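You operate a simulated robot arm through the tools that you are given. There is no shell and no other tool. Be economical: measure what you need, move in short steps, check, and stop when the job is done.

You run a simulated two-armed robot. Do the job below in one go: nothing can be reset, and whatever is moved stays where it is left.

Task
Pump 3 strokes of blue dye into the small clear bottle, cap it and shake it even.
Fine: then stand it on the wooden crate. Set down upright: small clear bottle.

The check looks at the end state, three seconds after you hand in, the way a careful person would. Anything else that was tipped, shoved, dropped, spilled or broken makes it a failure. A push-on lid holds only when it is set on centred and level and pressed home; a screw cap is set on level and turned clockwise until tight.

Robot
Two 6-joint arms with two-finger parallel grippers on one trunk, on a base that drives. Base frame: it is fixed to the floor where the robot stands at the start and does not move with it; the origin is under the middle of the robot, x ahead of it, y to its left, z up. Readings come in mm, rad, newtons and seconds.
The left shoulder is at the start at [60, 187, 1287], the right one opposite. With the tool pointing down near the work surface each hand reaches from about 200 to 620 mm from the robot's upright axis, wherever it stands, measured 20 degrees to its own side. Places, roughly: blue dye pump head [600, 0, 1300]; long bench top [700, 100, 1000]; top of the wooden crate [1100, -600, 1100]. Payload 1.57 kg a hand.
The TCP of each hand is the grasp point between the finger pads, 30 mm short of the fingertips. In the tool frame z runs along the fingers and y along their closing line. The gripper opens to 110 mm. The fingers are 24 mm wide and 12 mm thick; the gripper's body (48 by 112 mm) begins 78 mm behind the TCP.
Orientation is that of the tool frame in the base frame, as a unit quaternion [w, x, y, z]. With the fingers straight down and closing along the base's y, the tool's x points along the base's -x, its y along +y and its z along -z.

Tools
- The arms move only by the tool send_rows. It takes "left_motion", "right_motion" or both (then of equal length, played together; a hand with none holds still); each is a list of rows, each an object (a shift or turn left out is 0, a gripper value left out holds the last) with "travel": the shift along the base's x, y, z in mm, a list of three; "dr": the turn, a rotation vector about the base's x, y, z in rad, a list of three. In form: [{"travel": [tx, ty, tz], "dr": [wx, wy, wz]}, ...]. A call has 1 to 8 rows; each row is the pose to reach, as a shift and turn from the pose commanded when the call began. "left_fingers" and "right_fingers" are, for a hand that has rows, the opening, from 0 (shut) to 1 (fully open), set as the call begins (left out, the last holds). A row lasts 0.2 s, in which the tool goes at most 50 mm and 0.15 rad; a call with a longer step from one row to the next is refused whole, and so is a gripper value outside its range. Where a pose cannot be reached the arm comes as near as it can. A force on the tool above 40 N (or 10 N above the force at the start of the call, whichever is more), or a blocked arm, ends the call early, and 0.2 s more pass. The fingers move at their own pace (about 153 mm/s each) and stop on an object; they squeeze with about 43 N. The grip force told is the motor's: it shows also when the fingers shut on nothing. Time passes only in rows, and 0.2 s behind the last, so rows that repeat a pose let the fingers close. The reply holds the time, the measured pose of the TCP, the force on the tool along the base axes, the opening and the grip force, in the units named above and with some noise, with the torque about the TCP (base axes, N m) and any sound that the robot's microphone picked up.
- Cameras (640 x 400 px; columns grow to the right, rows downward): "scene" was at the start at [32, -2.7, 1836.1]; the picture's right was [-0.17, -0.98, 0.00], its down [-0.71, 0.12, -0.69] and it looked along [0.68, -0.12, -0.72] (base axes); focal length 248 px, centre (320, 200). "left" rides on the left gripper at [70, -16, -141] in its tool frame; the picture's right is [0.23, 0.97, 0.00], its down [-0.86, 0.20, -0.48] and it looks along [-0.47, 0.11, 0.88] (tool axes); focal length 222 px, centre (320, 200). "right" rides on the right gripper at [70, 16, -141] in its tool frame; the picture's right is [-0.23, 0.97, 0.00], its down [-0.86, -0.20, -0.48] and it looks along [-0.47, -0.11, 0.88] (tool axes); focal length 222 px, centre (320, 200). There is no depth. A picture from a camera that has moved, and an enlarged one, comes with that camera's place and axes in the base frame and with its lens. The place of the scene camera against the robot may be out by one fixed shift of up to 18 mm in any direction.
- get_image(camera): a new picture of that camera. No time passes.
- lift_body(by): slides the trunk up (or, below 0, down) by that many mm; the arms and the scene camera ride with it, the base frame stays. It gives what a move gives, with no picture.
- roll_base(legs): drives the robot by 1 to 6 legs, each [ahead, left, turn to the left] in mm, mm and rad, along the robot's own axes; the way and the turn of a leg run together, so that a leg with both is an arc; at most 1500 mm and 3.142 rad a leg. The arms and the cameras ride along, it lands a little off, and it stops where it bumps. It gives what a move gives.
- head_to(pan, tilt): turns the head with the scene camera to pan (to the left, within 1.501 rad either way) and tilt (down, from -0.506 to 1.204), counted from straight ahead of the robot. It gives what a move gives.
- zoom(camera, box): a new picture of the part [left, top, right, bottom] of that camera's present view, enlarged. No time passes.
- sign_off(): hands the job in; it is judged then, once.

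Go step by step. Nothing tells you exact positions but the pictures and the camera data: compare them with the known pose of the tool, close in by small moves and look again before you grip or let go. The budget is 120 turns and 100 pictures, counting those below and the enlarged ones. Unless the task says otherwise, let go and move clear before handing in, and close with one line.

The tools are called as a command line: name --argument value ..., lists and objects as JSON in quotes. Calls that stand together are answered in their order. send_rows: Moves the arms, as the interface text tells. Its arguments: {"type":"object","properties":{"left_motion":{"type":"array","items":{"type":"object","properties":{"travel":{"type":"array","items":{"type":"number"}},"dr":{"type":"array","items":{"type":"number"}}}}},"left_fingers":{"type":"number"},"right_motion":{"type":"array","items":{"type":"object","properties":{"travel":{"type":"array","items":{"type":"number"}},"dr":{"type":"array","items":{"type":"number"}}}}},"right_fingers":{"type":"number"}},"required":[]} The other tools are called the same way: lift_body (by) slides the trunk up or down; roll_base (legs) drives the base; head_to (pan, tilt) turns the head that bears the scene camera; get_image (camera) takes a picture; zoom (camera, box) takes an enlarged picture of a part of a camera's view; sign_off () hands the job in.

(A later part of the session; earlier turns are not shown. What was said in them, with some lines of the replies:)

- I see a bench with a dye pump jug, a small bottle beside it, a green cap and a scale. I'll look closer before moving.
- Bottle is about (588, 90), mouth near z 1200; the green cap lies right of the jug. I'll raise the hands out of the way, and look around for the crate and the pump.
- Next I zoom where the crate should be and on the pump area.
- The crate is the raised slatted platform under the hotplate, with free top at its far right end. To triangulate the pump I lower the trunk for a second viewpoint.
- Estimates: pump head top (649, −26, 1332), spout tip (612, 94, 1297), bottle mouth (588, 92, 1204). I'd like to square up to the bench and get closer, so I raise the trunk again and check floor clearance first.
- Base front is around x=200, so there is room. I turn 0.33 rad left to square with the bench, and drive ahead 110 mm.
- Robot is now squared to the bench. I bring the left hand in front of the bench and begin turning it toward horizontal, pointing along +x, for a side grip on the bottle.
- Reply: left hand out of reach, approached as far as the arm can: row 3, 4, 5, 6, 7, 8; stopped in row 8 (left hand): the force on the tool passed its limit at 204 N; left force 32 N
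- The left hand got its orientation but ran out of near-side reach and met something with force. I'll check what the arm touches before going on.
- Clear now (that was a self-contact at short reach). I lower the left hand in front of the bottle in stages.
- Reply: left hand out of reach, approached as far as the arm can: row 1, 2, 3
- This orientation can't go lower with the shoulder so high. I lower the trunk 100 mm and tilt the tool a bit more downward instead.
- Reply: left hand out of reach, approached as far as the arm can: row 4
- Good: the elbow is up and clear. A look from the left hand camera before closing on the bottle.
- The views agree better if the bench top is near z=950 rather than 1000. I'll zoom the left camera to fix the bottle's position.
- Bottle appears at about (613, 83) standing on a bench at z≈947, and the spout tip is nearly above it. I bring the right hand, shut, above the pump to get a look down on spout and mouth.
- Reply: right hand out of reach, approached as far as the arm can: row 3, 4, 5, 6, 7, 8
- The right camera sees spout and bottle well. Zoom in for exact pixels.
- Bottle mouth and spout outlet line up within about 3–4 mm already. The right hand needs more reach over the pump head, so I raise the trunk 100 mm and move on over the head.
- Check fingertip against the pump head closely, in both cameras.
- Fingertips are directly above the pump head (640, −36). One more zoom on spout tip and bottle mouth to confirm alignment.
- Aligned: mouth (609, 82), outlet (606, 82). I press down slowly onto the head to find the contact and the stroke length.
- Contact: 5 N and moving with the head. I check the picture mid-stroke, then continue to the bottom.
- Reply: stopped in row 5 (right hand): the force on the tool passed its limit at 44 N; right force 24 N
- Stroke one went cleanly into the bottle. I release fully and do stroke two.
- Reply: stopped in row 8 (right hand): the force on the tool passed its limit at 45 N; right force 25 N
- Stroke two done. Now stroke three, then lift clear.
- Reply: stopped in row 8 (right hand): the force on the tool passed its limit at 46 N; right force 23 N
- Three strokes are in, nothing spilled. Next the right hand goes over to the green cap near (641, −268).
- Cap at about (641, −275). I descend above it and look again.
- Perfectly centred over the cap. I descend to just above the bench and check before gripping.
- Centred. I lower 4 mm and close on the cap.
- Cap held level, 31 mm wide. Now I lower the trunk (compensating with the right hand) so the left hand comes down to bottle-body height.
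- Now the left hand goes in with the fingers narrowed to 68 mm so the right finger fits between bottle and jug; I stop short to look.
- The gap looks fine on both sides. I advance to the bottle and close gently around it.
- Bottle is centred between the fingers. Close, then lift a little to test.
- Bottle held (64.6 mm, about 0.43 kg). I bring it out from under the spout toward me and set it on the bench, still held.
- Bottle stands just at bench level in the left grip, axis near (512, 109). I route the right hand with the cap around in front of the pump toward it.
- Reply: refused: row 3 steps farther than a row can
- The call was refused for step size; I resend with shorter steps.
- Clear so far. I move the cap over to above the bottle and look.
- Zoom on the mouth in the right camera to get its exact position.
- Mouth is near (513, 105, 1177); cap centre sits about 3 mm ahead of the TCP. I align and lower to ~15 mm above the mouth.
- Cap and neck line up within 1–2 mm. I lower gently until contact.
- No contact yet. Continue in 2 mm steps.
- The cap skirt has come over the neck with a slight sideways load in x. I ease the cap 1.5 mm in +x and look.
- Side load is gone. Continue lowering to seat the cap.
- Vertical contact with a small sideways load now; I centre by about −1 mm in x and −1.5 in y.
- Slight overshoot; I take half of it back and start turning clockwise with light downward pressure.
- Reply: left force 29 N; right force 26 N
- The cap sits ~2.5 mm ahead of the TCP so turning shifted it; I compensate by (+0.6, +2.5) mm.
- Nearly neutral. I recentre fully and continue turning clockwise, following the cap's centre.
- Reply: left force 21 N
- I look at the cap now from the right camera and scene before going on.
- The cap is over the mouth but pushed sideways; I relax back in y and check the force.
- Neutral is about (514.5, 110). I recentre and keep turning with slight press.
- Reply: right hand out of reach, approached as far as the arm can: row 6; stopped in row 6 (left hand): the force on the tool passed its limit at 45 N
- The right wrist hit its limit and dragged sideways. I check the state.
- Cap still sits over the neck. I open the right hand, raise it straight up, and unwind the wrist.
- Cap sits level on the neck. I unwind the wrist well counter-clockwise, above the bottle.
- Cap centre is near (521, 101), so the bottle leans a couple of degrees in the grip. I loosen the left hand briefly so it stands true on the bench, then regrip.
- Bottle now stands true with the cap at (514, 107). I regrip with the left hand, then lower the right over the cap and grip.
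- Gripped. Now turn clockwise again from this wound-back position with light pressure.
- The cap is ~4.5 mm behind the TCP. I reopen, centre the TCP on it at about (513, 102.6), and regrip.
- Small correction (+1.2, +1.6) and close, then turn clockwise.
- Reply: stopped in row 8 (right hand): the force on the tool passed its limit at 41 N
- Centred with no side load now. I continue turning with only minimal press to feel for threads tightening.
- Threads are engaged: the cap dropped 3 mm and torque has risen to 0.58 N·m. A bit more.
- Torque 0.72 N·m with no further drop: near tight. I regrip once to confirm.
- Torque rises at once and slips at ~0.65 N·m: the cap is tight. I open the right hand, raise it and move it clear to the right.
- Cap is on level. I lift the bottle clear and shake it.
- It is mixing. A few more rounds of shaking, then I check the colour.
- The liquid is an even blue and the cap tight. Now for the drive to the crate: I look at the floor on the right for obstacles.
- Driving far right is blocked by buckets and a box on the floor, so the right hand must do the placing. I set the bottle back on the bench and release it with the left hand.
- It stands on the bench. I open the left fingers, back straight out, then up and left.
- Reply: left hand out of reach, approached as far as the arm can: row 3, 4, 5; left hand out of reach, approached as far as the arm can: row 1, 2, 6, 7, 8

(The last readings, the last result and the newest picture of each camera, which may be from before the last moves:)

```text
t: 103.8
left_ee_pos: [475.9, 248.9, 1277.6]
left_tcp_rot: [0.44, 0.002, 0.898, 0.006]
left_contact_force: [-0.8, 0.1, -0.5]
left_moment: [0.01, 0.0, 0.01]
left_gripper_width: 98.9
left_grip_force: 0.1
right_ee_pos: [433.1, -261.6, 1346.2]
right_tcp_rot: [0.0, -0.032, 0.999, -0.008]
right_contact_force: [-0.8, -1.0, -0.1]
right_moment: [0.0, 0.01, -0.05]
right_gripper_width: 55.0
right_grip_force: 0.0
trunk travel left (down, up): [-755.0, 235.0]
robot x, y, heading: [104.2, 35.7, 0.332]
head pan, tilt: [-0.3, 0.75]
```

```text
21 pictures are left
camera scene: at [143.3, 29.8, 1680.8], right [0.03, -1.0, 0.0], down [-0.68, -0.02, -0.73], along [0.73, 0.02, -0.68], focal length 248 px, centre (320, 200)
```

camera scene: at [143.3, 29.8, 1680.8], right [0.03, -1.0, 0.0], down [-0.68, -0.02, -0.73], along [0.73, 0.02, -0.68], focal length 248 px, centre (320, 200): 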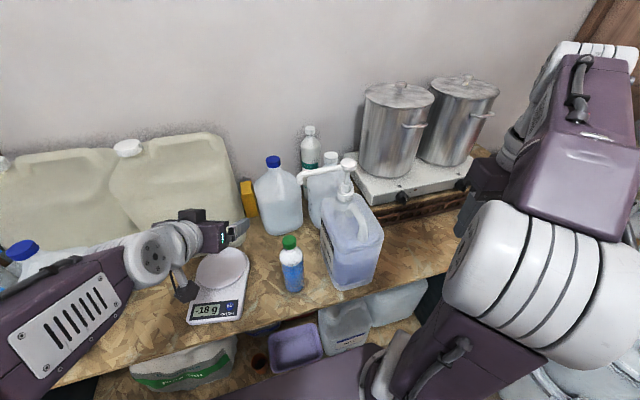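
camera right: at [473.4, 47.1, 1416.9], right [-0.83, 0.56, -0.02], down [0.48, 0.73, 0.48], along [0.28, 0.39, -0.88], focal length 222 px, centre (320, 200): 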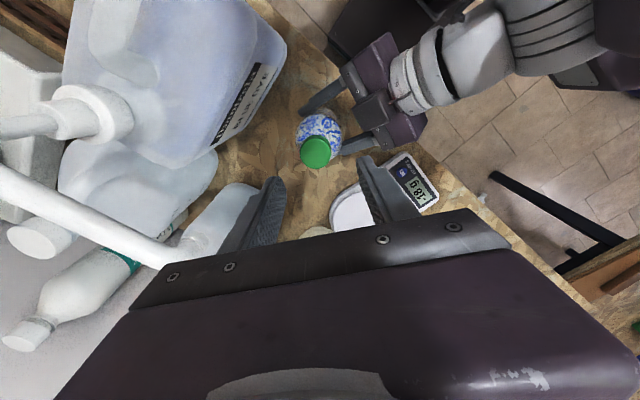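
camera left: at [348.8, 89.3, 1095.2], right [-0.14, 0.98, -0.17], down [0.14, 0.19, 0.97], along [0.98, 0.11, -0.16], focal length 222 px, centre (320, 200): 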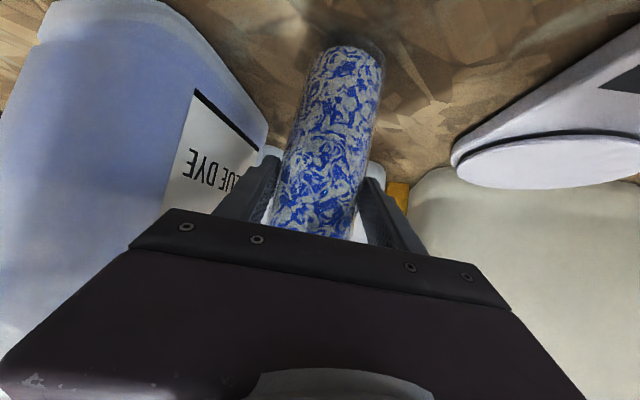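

The bottle stands upright, capped and blue. I raise the left arm off the bench area, and check what it covers.

send_rows --left_motion '[{"travel": [0, 0, 40]}, {"travel": [0, 0, 80]}, {"travel": [0, 0, 120], "dr": [0, 0.1, 0]}, {"travel": [-20, 0, 150], "dr": [0, 0.22, 0]}, {"travel": [-45, 10, 170], "dr": [0, 0.35, 0]}, {"travel": [-70, 20, 190], "dr": [0, 0.5, 0]}, {"travel": [-100, 30, 210], "dr": [0, 0.64, 0]}, {"travel": [-130, 40, 225], "dr": [0, 0.78, 0]}]'

get_image --camera "scene"

```text
t: 105.6
left_ee_pos: [339.7, 287.1, 1438.3]
left_tcp_rot: [0.069, 0.004, 0.998, 0.005]
left_contact_force: [-0.4, 0.5, 0.0]
left_moment: [0.02, -0.05, -0.01]
left_gripper_width: 98.8
left_grip_force: 0.0
left hand out of reach, approached as far as the arm can: row 1, 2, 7, 8
right_ee_pos: [431.1, -261.7, 1346.8]
right_tcp_rot: [-0.001, -0.033, 0.999, -0.007]
right_contact_force: [-0.5, 0.1, -0.3]
right_moment: [-0.01, -0.03, -0.02]
right_gripper_width: 55.1
right_grip_force: 0.1
trunk travel left (down, up): [-755.0, 235.0]
robot x, y, heading: [106.1, 32.6, 0.328]
head pan, tilt: [-0.3, 0.75]
```

```text
20 pictures are left
camera scene: at [140.7, 30.0, 1680.8], right [0.03, -1.0, 0.0], down [-0.68, -0.02, -0.73], along [0.73, 0.02, -0.68], focal length 248 px, centre (320, 200)
```

scene: 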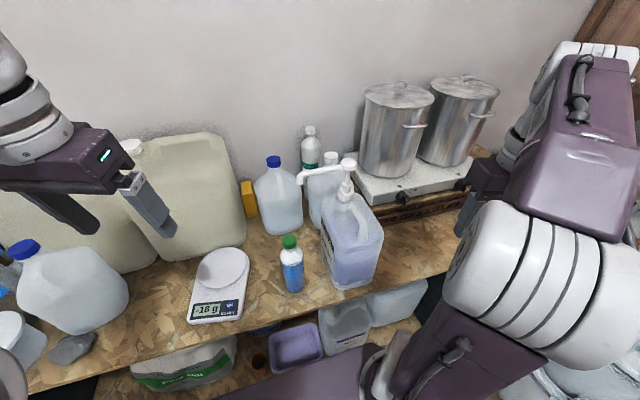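

Everything is undisturbed. The right hand now goes above the bottle, first yawing to the bench heading, then tilting slightly forward for the pick.

send_rows --right_motion '[{"travel": [10, 45, 5], "dr": [0, 0, 0.07]}, {"travel": [20, 90, 10], "dr": [0, 0, 0.14]}, {"travel": [30, 135, 15], "dr": [0, 0, 0.21]}, {"travel": [40, 180, 15], "dr": [0, 0, 0.268]}, {"travel": [50, 225, 15], "dr": [0, 0, 0.268]}, {"travel": [60, 270, 15], "dr": [0, 0, 0.268]}, {"travel": [70, 315, 15], "dr": [0, 0, 0.268]}, {"travel": [75, 350, 15], "dr": [0, 0, 0.268]}]' --right_fingers 0.85

send_rows --right_motion '[{"travel": [2, 4, -10], "dr": [0.039, -0.114, 0]}, {"travel": [5, 10, -20], "dr": [0.078, -0.227, 0]}, {"travel": [5, 15, -30], "dr": [0.114, -0.331, 0]}, {"travel": [5, 15, -50], "dr": [0.114, -0.331, 0]}]'

get_image --camera "right"

```text
t: 107.4
left_ee_pos: [343.8, 287.6, 1437.7]
left_tcp_rot: [0.07, 0.004, 0.998, 0.005]
left_contact_force: [0.2, -0.4, -0.1]
left_moment: [-0.05, 0.02, -0.01]
left_gripper_width: 98.3
left_grip_force: 0.1
right_ee_pos: [508.2, 91.8, 1360.1]
right_tcp_rot: [-0.001, -0.165, 0.986, -0.007]
right_contact_force: [-0.8, -0.1, 0.2]
right_moment: [-0.03, -0.01, -0.02]
right_gripper_width: 93.8
right_grip_force: 0.0
trunk travel left (down, up): [-755.0, 235.0]
robot x, y, heading: [101.3, 34.8, 0.327]
head pan, tilt: [-0.3, 0.75]
```

```text
t: 108.4
left_ee_pos: [342.7, 286.2, 1438.2]
left_tcp_rot: [0.069, 0.004, 0.998, 0.005]
left_contact_force: [-0.4, 0.2, -0.6]
left_moment: [0.02, -0.01, 0.01]
left_gripper_width: 99.0
left_grip_force: 0.0
right_ee_pos: [513.4, 105.4, 1309.7]
right_tcp_rot: [0.172, -0.162, 0.971, 0.022]
right_contact_force: [-1.5, -0.4, 0.8]
right_moment: [0.04, 0.02, -0.01]
right_gripper_width: 93.5
right_grip_force: 0.0
trunk travel left (down, up): [-755.0, 235.0]
robot x, y, heading: [103.4, 34.5, 0.328]
head pan, tilt: [-0.3, 0.75]
```

```text
19 pictures are left
camera right: at [400.7, 84.1, 1420.1], right [-0.11, 0.99, 0.07], down [0.67, 0.03, 0.74], along [0.74, 0.13, -0.66], focal length 222 px, centre (320, 200)
```

right: 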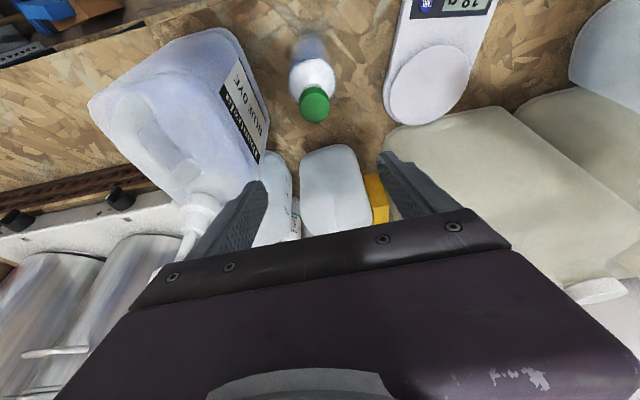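

Cap seen at about (516, 108). I descend straight down around the bottle.

send_rows --right_motion '[{"travel": [1, 1, -45]}, {"travel": [2, 2, -90]}, {"travel": [2, 2, -130]}]'

get_image --camera "right"

zoom --camera "scene" --box '[240, 180, 350, 310]'

```text
t: 109.2
left_ee_pos: [343.8, 287.5, 1438.0]
left_tcp_rot: [0.069, 0.003, 0.998, 0.005]
left_contact_force: [-1.0, 0.7, -0.5]
left_moment: [-0.05, -0.01, 0.01]
left_gripper_width: 99.0
left_grip_force: 0.1
right_ee_pos: [515.8, 107.0, 1182.2]
right_tcp_rot: [0.172, -0.161, 0.971, 0.022]
right_contact_force: [0.4, 0.2, 0.6]
right_moment: [-0.04, -0.04, -0.04]
right_gripper_width: 93.4
right_grip_force: 0.1
trunk travel left (down, up): [-755.0, 235.0]
robot x, y, heading: [105.9, 34.8, 0.336]
head pan, tilt: [-0.3, 0.75]
```

```text
18 pictures are left
camera right: at [403.7, 86.0, 1290.1], right [-0.11, 0.99, 0.07], down [0.67, 0.03, 0.74], along [0.74, 0.13, -0.67], focal length 222 px, centre (320, 200)
```

right: 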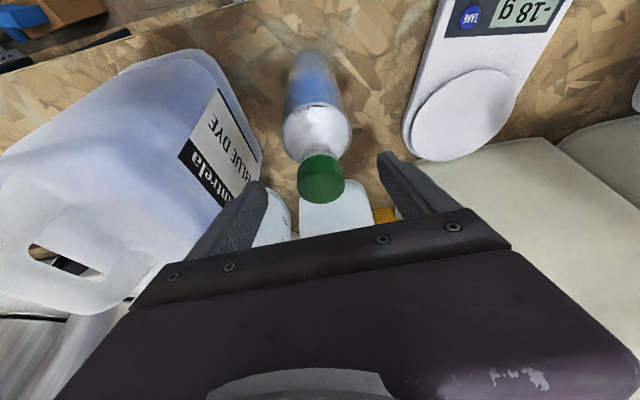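

```text
3.08 times, centred on (295, 245) of scene
camera zoom: at [144.1, 30.4, 1680.8], right [0.03, -1.0, 0.0], down [-0.68, -0.02, -0.73], along [0.73, 0.02, -0.68], focal length 763 px, centre (397, 62)
```

zoom: 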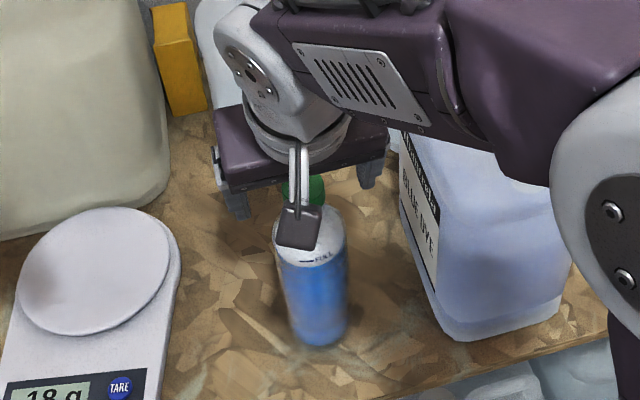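

Well centred. Continue down to gripping height, then close.

send_rows --right_motion '[{"travel": [1, 0.5, -30]}, {"travel": [2, 1, -55]}, {"travel": [2, 1, -68]}, {"travel": [2, 1, -76]}]'

send_rows --right_motion '[{"travel": [0, 0, 0]}, {"travel": [0, 0, 0]}, {"travel": [0, 0, 0]}, {"travel": [0, 0, 0]}]' --right_fingers 0

send_rows --right_motion '[{"travel": [0, 0, 20]}, {"travel": [0, 0, 60]}, {"travel": [0, 0, 100]}, {"travel": [-10, -10, 140]}, {"travel": [-40, -40, 160]}, {"travel": [-70, -70, 170]}, {"travel": [-100, -100, 180]}, {"travel": [-130, -130, 180]}]'

get_image --camera "right"

```text
t: 110.2
left_ee_pos: [343.6, 287.1, 1437.9]
left_tcp_rot: [0.07, 0.004, 0.998, 0.006]
left_contact_force: [-0.8, -0.2, -0.2]
left_moment: [0.03, 0.01, -0.01]
left_gripper_width: 99.0
left_grip_force: 0.0
right_ee_pos: [518.1, 107.6, 1104.6]
right_tcp_rot: [0.172, -0.161, 0.972, 0.022]
right_contact_force: [0.8, 0.6, 0.4]
right_moment: [0.0, -0.01, -0.02]
right_gripper_width: 93.5
right_grip_force: 0.1
trunk travel left (down, up): [-755.0, 235.0]
robot x, y, heading: [103.7, 33.9, 0.332]
head pan, tilt: [-0.3, 0.75]
```

```text
t: 111.2
left_ee_pos: [342.8, 287.6, 1436.9]
left_tcp_rot: [0.07, 0.004, 0.998, 0.005]
left_contact_force: [-0.4, 1.4, 0.1]
left_moment: [0.02, -0.03, 0.0]
left_gripper_width: 98.8
left_grip_force: 0.1
right_ee_pos: [518.6, 106.5, 1103.9]
right_tcp_rot: [0.171, -0.162, 0.972, 0.022]
right_contact_force: [0.2, 1.6, -0.5]
right_moment: [0.25, 0.07, 0.03]
right_gripper_width: 64.8
right_grip_force: 43.2
trunk travel left (down, up): [-755.0, 235.0]
robot x, y, heading: [106.3, 36.6, 0.326]
head pan, tilt: [-0.3, 0.75]
```

```text
t: 113.0
left_ee_pos: [342.8, 287.5, 1438.8]
left_tcp_rot: [0.069, 0.004, 0.998, 0.005]
left_contact_force: [-0.2, -0.3, -0.6]
left_moment: [0.0, 0.0, -0.02]
left_gripper_width: 99.0
left_grip_force: 0.0
right_ee_pos: [449.4, 32.9, 1283.3]
right_tcp_rot: [0.17, -0.162, 0.972, 0.022]
right_contact_force: [0.7, 0.4, -5.4]
right_moment: [-0.03, 0.0, 0.02]
right_gripper_width: 64.8
right_grip_force: 42.9
right hand out of reach, approached as far as the arm can: row 7, 8
trunk travel left (down, up): [-755.0, 235.0]
robot x, y, heading: [105.2, 37.4, 0.332]
head pan, tilt: [-0.3, 0.75]
```

```text
16 pictures are left
camera right: at [336.9, 12.7, 1392.6], right [-0.11, 0.99, 0.06], down [0.67, 0.03, 0.74], along [0.73, 0.12, -0.67], focal length 222 px, centre (320, 200)
```

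right: 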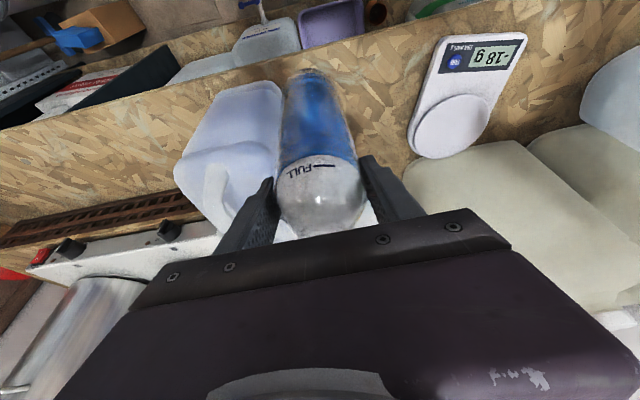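

Bottle held from above (base 157 mm below the TCP). Now I drive sideways to the right along the bench, 620 mm.

roll_base --legs '[[0, -620, 0]]'

head_to --pan -0.55 --tilt 0.8

get_image --camera "scene"

```text
t: 116.5
left_ee_pos: [542.9, -299.9, 1438.1]
left_tcp_rot: [0.069, 0.008, 0.998, 0.005]
left_contact_force: [-0.1, -0.6, -0.7]
left_moment: [-0.04, 0.02, 0.01]
left_gripper_width: 99.2
left_grip_force: 0.0
right_ee_pos: [648.3, -553.7, 1283.5]
right_tcp_rot: [0.17, -0.158, 0.972, 0.021]
right_contact_force: [0.5, -0.1, -5.3]
right_moment: [0.0, -0.02, 0.0]
right_gripper_width: 64.8
right_grip_force: 43.0
trunk travel left (down, up): [-755.0, 235.0]
robot x, y, heading: [302.4, -551.4, 0.32]
head pan, tilt: [-0.3, 0.75]
```

```text
t: 117.2
left_ee_pos: [543.3, -299.9, 1438.3]
left_tcp_rot: [0.07, 0.008, 0.997, 0.004]
left_contact_force: [-0.5, 0.2, 0.6]
left_moment: [0.01, 0.06, -0.04]
left_gripper_width: 98.6
left_grip_force: 0.1
right_ee_pos: [647.6, -555.0, 1283.6]
right_tcp_rot: [0.172, -0.159, 0.972, 0.021]
right_contact_force: [0.7, -0.3, -6.0]
right_moment: [0.02, -0.01, 0.0]
right_gripper_width: 64.8
right_grip_force: 43.0
trunk travel left (down, up): [-755.0, 235.0]
robot x, y, heading: [302.5, -551.0, 0.323]
head pan, tilt: [-0.55, 0.799]
```

```text
15 pictures are left
camera scene: at [338.1, -576.4, 1676.7], right [-0.22, -0.97, 0.0], down [-0.7, 0.16, -0.7], along [0.68, -0.16, -0.72], focal length 248 px, centre (320, 200)
```

scene: 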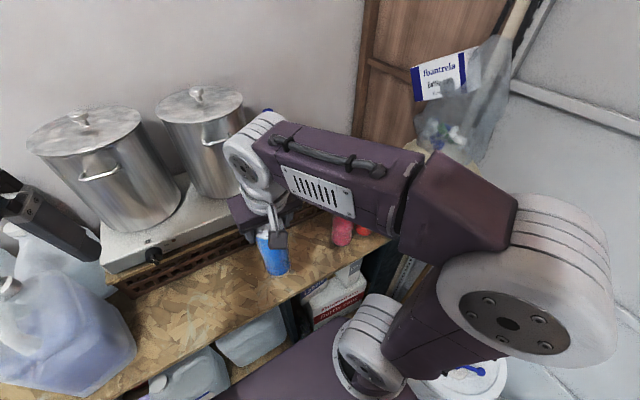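

The arm blocks the crate end in the scene view; I look with the right hand camera.

get_image --camera "right"

```text
14 pictures are left
camera right: at [535.0, -575.1, 1392.6], right [-0.1, 0.99, 0.06], down [0.67, 0.02, 0.74], along [0.74, 0.12, -0.67], focal length 222 px, centre (320, 200)
```

right: 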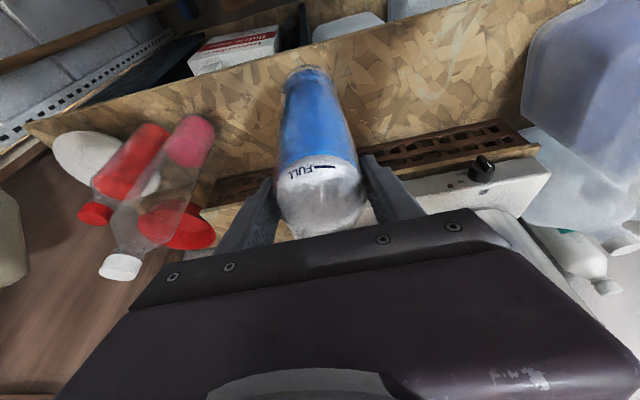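

Free crate top lies around (1016, −688). I drive ahead 65 mm, then carry the bottle in by a path clear of the pink bottle and hotplate.

roll_base --legs '[[65, 0, 0]]'

send_rows --right_motion '[{"travel": [40, -15, 15]}, {"travel": [80, -30, 25]}, {"travel": [120, -45, 25]}, {"travel": [160, -60, 25]}, {"travel": [195, -70, 25]}]'

get_image --camera "right"

```text
t: 118.2
left_ee_pos: [597.3, -282.1, 1439.8]
left_tcp_rot: [0.072, 0.008, 0.997, 0.007]
left_contact_force: [-1.0, -0.3, 0.7]
left_moment: [0.03, -0.06, 0.0]
left_gripper_width: 98.9
left_grip_force: 0.1
right_ee_pos: [702.1, -536.1, 1284.8]
right_tcp_rot: [0.174, -0.157, 0.972, 0.022]
right_contact_force: [-1.6, -1.4, -3.8]
right_moment: [-0.01, -0.04, -0.01]
right_gripper_width: 65.0
right_grip_force: 42.9
trunk travel left (down, up): [-755.0, 235.0]
robot x, y, heading: [363.1, -529.6, 0.32]
head pan, tilt: [-0.55, 0.799]
```

```text
t: 119.4
left_ee_pos: [606.0, -281.1, 1439.1]
left_tcp_rot: [0.069, 0.008, 0.998, 0.006]
left_contact_force: [-0.2, -0.5, -0.5]
left_moment: [0.02, -0.01, 0.03]
left_gripper_width: 99.0
left_grip_force: 0.0
right_ee_pos: [906.0, -606.4, 1309.1]
right_tcp_rot: [0.17, -0.158, 0.972, 0.021]
right_contact_force: [-0.1, -0.6, -4.9]
right_moment: [0.05, 0.01, -0.02]
right_gripper_width: 64.8
right_grip_force: 43.0
trunk travel left (down, up): [-755.0, 235.0]
robot x, y, heading: [363.9, -529.8, 0.328]
head pan, tilt: [-0.55, 0.799]
```

```text
13 pictures are left
camera right: at [792.0, -626.0, 1417.3], right [-0.1, 0.99, 0.07], down [0.67, 0.02, 0.74], along [0.73, 0.12, -0.67], focal length 222 px, centre (320, 200)
```

right: 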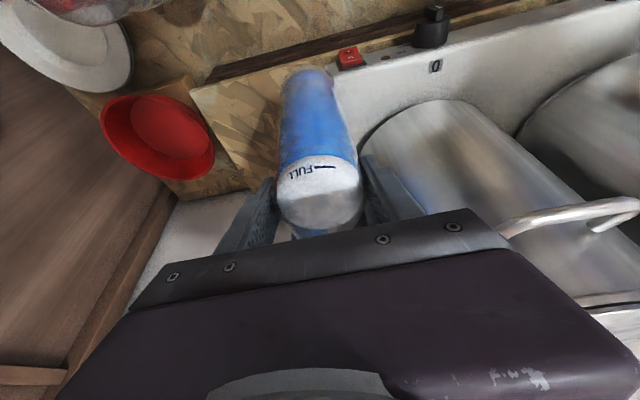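

Free spot centre on the crate is about (1011, −679). I carry the bottle there, keeping height.

send_rows --right_motion '[{"travel": [30, -20, 0]}, {"travel": [60, -40, 0]}, {"travel": [85, -58, 0]}, {"travel": [105, -73, 0]}, {"travel": [105, -73, 0]}]'

get_image --camera "right"

get_image --camera "scene"

```text
t: 120.6
left_ee_pos: [604.2, -280.2, 1438.0]
left_tcp_rot: [0.07, 0.009, 0.998, 0.005]
left_contact_force: [-0.9, 0.3, 0.1]
left_moment: [-0.03, 0.0, -0.01]
left_gripper_width: 98.9
left_grip_force: 0.1
right_ee_pos: [1004.8, -677.6, 1305.4]
right_tcp_rot: [0.17, -0.158, 0.972, 0.021]
right_contact_force: [-0.6, 0.9, -5.3]
right_moment: [0.02, 0.0, -0.03]
right_gripper_width: 64.7
right_grip_force: 42.7
right hand out of reach, approached as far as the arm can: row 4, 5
trunk travel left (down, up): [-755.0, 235.0]
robot x, y, heading: [362.4, -527.3, 0.319]
head pan, tilt: [-0.55, 0.799]
```

```text
12 pictures are left
camera right: at [891.5, -697.9, 1414.8], right [-0.1, 0.99, 0.06], down [0.67, 0.02, 0.74], along [0.73, 0.12, -0.67], focal length 222 px, centre (320, 200)
```

right: 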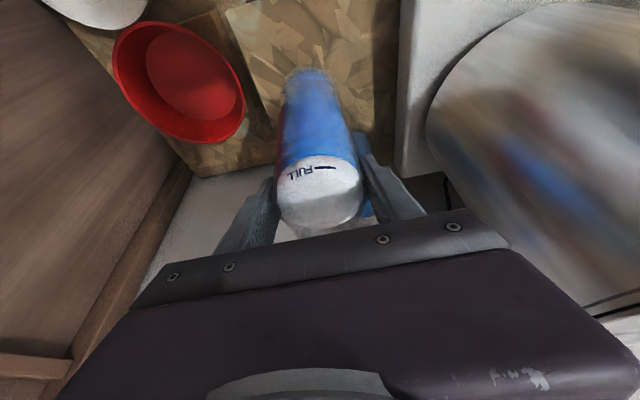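

```text
11 pictures are left
camera scene: at [398.8, -555.6, 1676.7], right [-0.22, -0.97, 0.0], down [-0.7, 0.16, -0.7], along [0.68, -0.16, -0.72], focal length 248 px, centre (320, 200)
```

scene: 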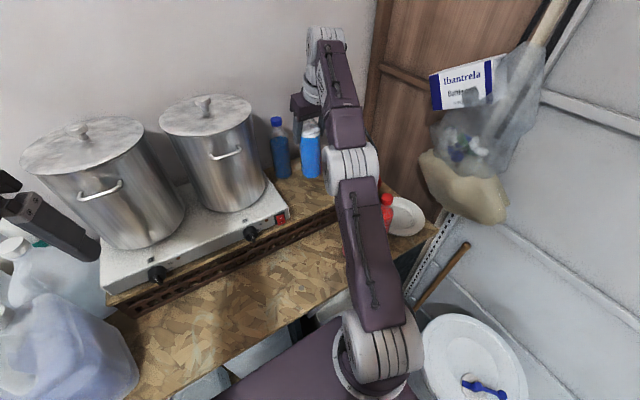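

The bottle is above the free part of the crate with clearance all round. I lower it gradually.

send_rows --right_motion '[{"travel": [1, 2, -25]}, {"travel": [2, 3, -50]}, {"travel": [2, 3, -70]}, {"travel": [2, 3, -80]}, {"travel": [2, 3, -86]}, {"travel": [2, 3, -92]}]'

get_image --camera "right"

zoom --camera "scene" --box '[250, 80, 370, 230]'

```text
t: 122.0
left_ee_pos: [597.0, -280.2, 1441.3]
left_tcp_rot: [0.072, 0.008, 0.997, 0.005]
left_contact_force: [0.3, 0.9, 0.0]
left_moment: [-0.03, 0.0, 0.01]
left_gripper_width: 98.9
left_grip_force: 0.0
right_ee_pos: [1002.2, -675.4, 1221.5]
right_tcp_rot: [0.179, -0.157, 0.971, 0.02]
right_contact_force: [1.7, -4.1, 37.1]
right_moment: [0.35, 0.02, 0.0]
right_gripper_width: 64.5
right_grip_force: 43.6
trunk travel left (down, up): [-755.0, 235.0]
robot x, y, heading: [363.5, -526.3, 0.323]
head pan, tilt: [-0.55, 0.799]
```

```text
10 pictures are left
camera right: at [887.1, -694.7, 1329.1], right [-0.1, 0.99, 0.06], down [0.66, 0.02, 0.75], along [0.75, 0.12, -0.65], focal length 222 px, centre (320, 200)
```

right: 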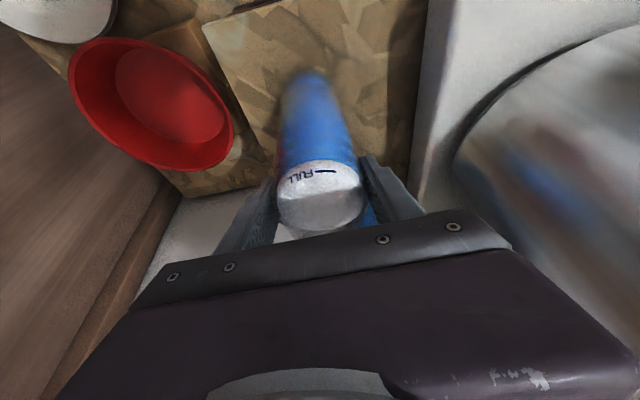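

```text
2.67 times, centred on (310, 155) of scene
camera zoom: at [390.1, -555.3, 1677.6], right [-0.23, -0.97, 0.0], down [-0.69, 0.16, -0.7], along [0.68, -0.16, -0.71], focal length 662 px, centre (347, 320)
```

zoom: 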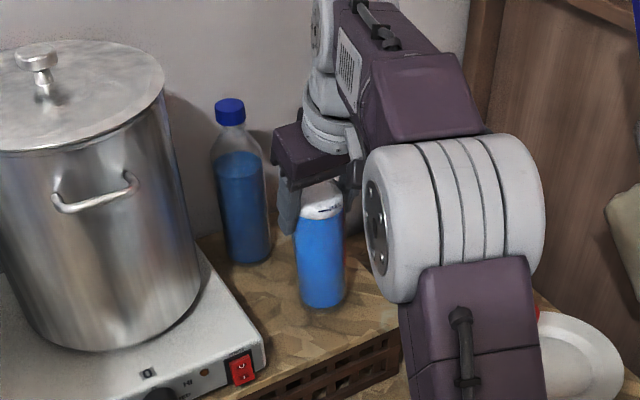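

Contact with the crate (top ≈ 1063). I ease off the downward load before letting go.

send_rows --right_motion '[{"travel": [0, 0, 4]}, {"travel": [0, 0, 7]}, {"travel": [0, 0, 7]}]'

```text
t: 122.8
left_ee_pos: [603.3, -281.2, 1437.7]
left_tcp_rot: [0.071, 0.009, 0.997, 0.005]
left_contact_force: [0.1, -0.8, -0.5]
left_moment: [-0.01, 0.0, -0.01]
left_gripper_width: 99.0
left_grip_force: 0.1
right_ee_pos: [1004.1, -674.5, 1220.3]
right_tcp_rot: [0.169, -0.158, 0.973, 0.021]
right_contact_force: [2.3, -2.8, 11.1]
right_moment: [-0.16, -0.56, -0.07]
right_gripper_width: 65.0
right_grip_force: 43.2
trunk travel left (down, up): [-755.0, 235.0]
robot x, y, heading: [362.6, -527.8, 0.319]
head pan, tilt: [-0.55, 0.799]
```

send_rows --right_motion '[{"travel": [0, 0, 1.5]}, {"travel": [0, 0, 1.5]}]'

zoom --camera "scene" --box '[270, 120, 350, 220]'

```text
t: 123.4
left_ee_pos: [603.0, -280.5, 1438.2]
left_tcp_rot: [0.071, 0.008, 0.997, 0.006]
left_contact_force: [0.5, 0.5, 0.0]
left_moment: [0.0, -0.03, -0.03]
left_gripper_width: 99.0
left_grip_force: 0.0
right_ee_pos: [1004.8, -674.9, 1220.5]
right_tcp_rot: [0.168, -0.159, 0.973, 0.023]
right_contact_force: [0.5, -0.2, -4.2]
right_moment: [-0.01, 0.0, 0.0]
right_gripper_width: 65.0
right_grip_force: 43.2
trunk travel left (down, up): [-755.0, 235.0]
robot x, y, heading: [362.6, -533.0, 0.32]
head pan, tilt: [-0.55, 0.799]
```

```text
4.00 times, centred on (310, 170) of scene
camera zoom: at [398.4, -555.8, 1676.5], right [-0.22, -0.97, 0.0], down [-0.7, 0.16, -0.7], along [0.68, -0.16, -0.72], focal length 992 px, centre (360, 320)
```

zoom: 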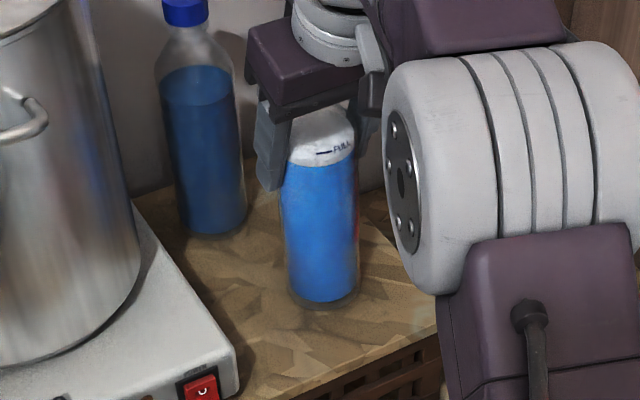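

Just at the surface. I lower 1 mm and open the fingers, then lift straight up.

send_rows --right_motion '[{"travel": [0, 0, -0.7]}, {"travel": [0, 0, -1]}]'

send_rows --right_motion '[{"travel": [0, 0, 0]}, {"travel": [0, 0, 0]}, {"travel": [0, 0, 0]}, {"travel": [0, 0, 0]}]' --right_fingers 0.8

get_image --camera "right"

```text
t: 124.0
left_ee_pos: [604.7, -280.6, 1438.2]
left_tcp_rot: [0.07, 0.009, 0.998, 0.006]
left_contact_force: [0.0, -0.6, -0.4]
left_moment: [-0.01, -0.01, -0.03]
left_gripper_width: 98.9
left_grip_force: 0.2
right_ee_pos: [1006.4, -674.0, 1220.9]
right_tcp_rot: [0.171, -0.159, 0.972, 0.021]
right_contact_force: [0.8, -0.4, -5.1]
right_moment: [-0.02, -0.04, 0.01]
right_gripper_width: 64.7
right_grip_force: 43.5
trunk travel left (down, up): [-755.0, 235.0]
robot x, y, heading: [365.5, -528.7, 0.32]
head pan, tilt: [-0.55, 0.799]
```

```text
t: 125.0
left_ee_pos: [603.2, -280.8, 1438.1]
left_tcp_rot: [0.07, 0.008, 0.998, 0.005]
left_contact_force: [0.5, 0.3, -0.7]
left_moment: [-0.01, 0.01, 0.03]
left_gripper_width: 98.9
left_grip_force: 0.1
right_ee_pos: [1005.8, -673.6, 1221.0]
right_tcp_rot: [0.171, -0.158, 0.972, 0.021]
right_contact_force: [0.3, -0.3, -0.9]
right_moment: [0.0, -0.02, 0.01]
right_gripper_width: 88.0
right_grip_force: 0.0
trunk travel left (down, up): [-755.0, 235.0]
robot x, y, heading: [362.8, -529.7, 0.321]
head pan, tilt: [-0.55, 0.799]
```

```text
7 pictures are left
camera right: at [892.9, -694.4, 1330.7], right [-0.1, 0.99, 0.06], down [0.67, 0.02, 0.74], along [0.74, 0.12, -0.67], focal length 222 px, centre (320, 200)
```

right: 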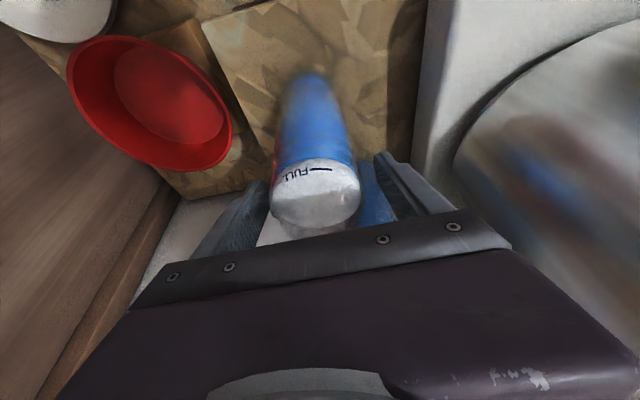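

Standing free. I centre slightly, then withdraw backward and upward, away from the bottle.

send_rows --right_motion '[{"travel": [1.3, -3.8, 0]}, {"travel": [-18, -10.5, 8]}, {"travel": [-42, -18.5, 20]}, {"travel": [-70, -28, 40]}, {"travel": [-100, -39, 65]}, {"travel": [-135, -50, 90]}, {"travel": [-170, -50, 115]}, {"travel": [-205, -40, 130]}]'

get_image --camera "scene"

```text
t: 126.8
left_ee_pos: [600.9, -278.5, 1438.2]
left_tcp_rot: [0.071, 0.008, 0.997, 0.004]
left_contact_force: [0.0, 0.0, -0.5]
left_moment: [0.06, -0.06, -0.05]
left_gripper_width: 99.1
left_grip_force: 0.1
right_ee_pos: [797.9, -713.3, 1351.1]
right_tcp_rot: [0.171, -0.157, 0.972, 0.02]
right_contact_force: [0.5, -0.1, -0.3]
right_moment: [-0.01, 0.0, -0.02]
right_gripper_width: 88.0
right_grip_force: 0.0
trunk travel left (down, up): [-755.0, 235.0]
robot x, y, heading: [360.2, -530.7, 0.322]
head pan, tilt: [-0.55, 0.799]
```

```text
6 pictures are left
camera scene: at [395.5, -554.6, 1676.8], right [-0.22, -0.97, 0.0], down [-0.7, 0.16, -0.7], along [0.68, -0.16, -0.72], focal length 248 px, centre (320, 200)
```

scene: 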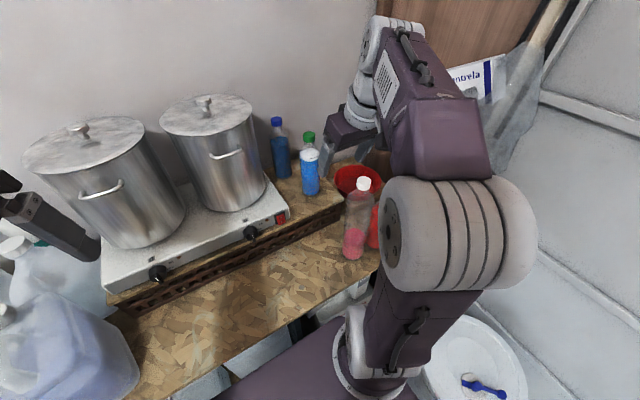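

The bottle stands on the crate. One close check of it.

zoom --camera "scene" --box '[260, 110, 400, 280]'

```text
2.35 times, centred on (330, 195) of scene
camera zoom: at [395.5, -554.6, 1676.8], right [-0.22, -0.97, 0.0], down [-0.7, 0.16, -0.7], along [0.68, -0.16, -0.72], focal length 584 px, centre (296, 212)
```

zoom: 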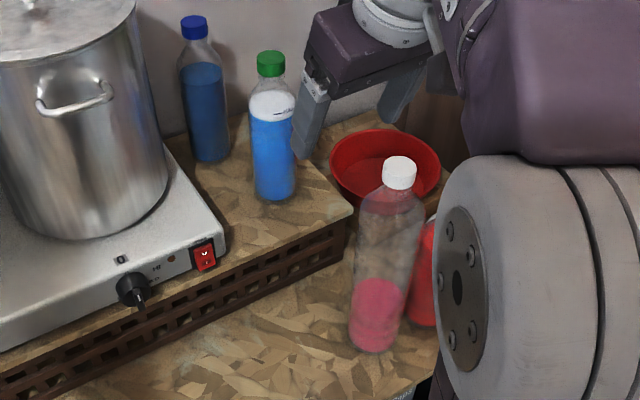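

The bottle stands upright on the crate, capped and evenly blue. The hands are clear and everything I can see is undisturbed, so I'm handing in.

sign_off

```text
The job is handed in.
```

I pumped three strokes of blue dye into the small clear bottle, screwed the cap tight and shook it to an even blue. It now stands upright on the wooden crate, with nothing else tipped, moved or spilled that I could see.
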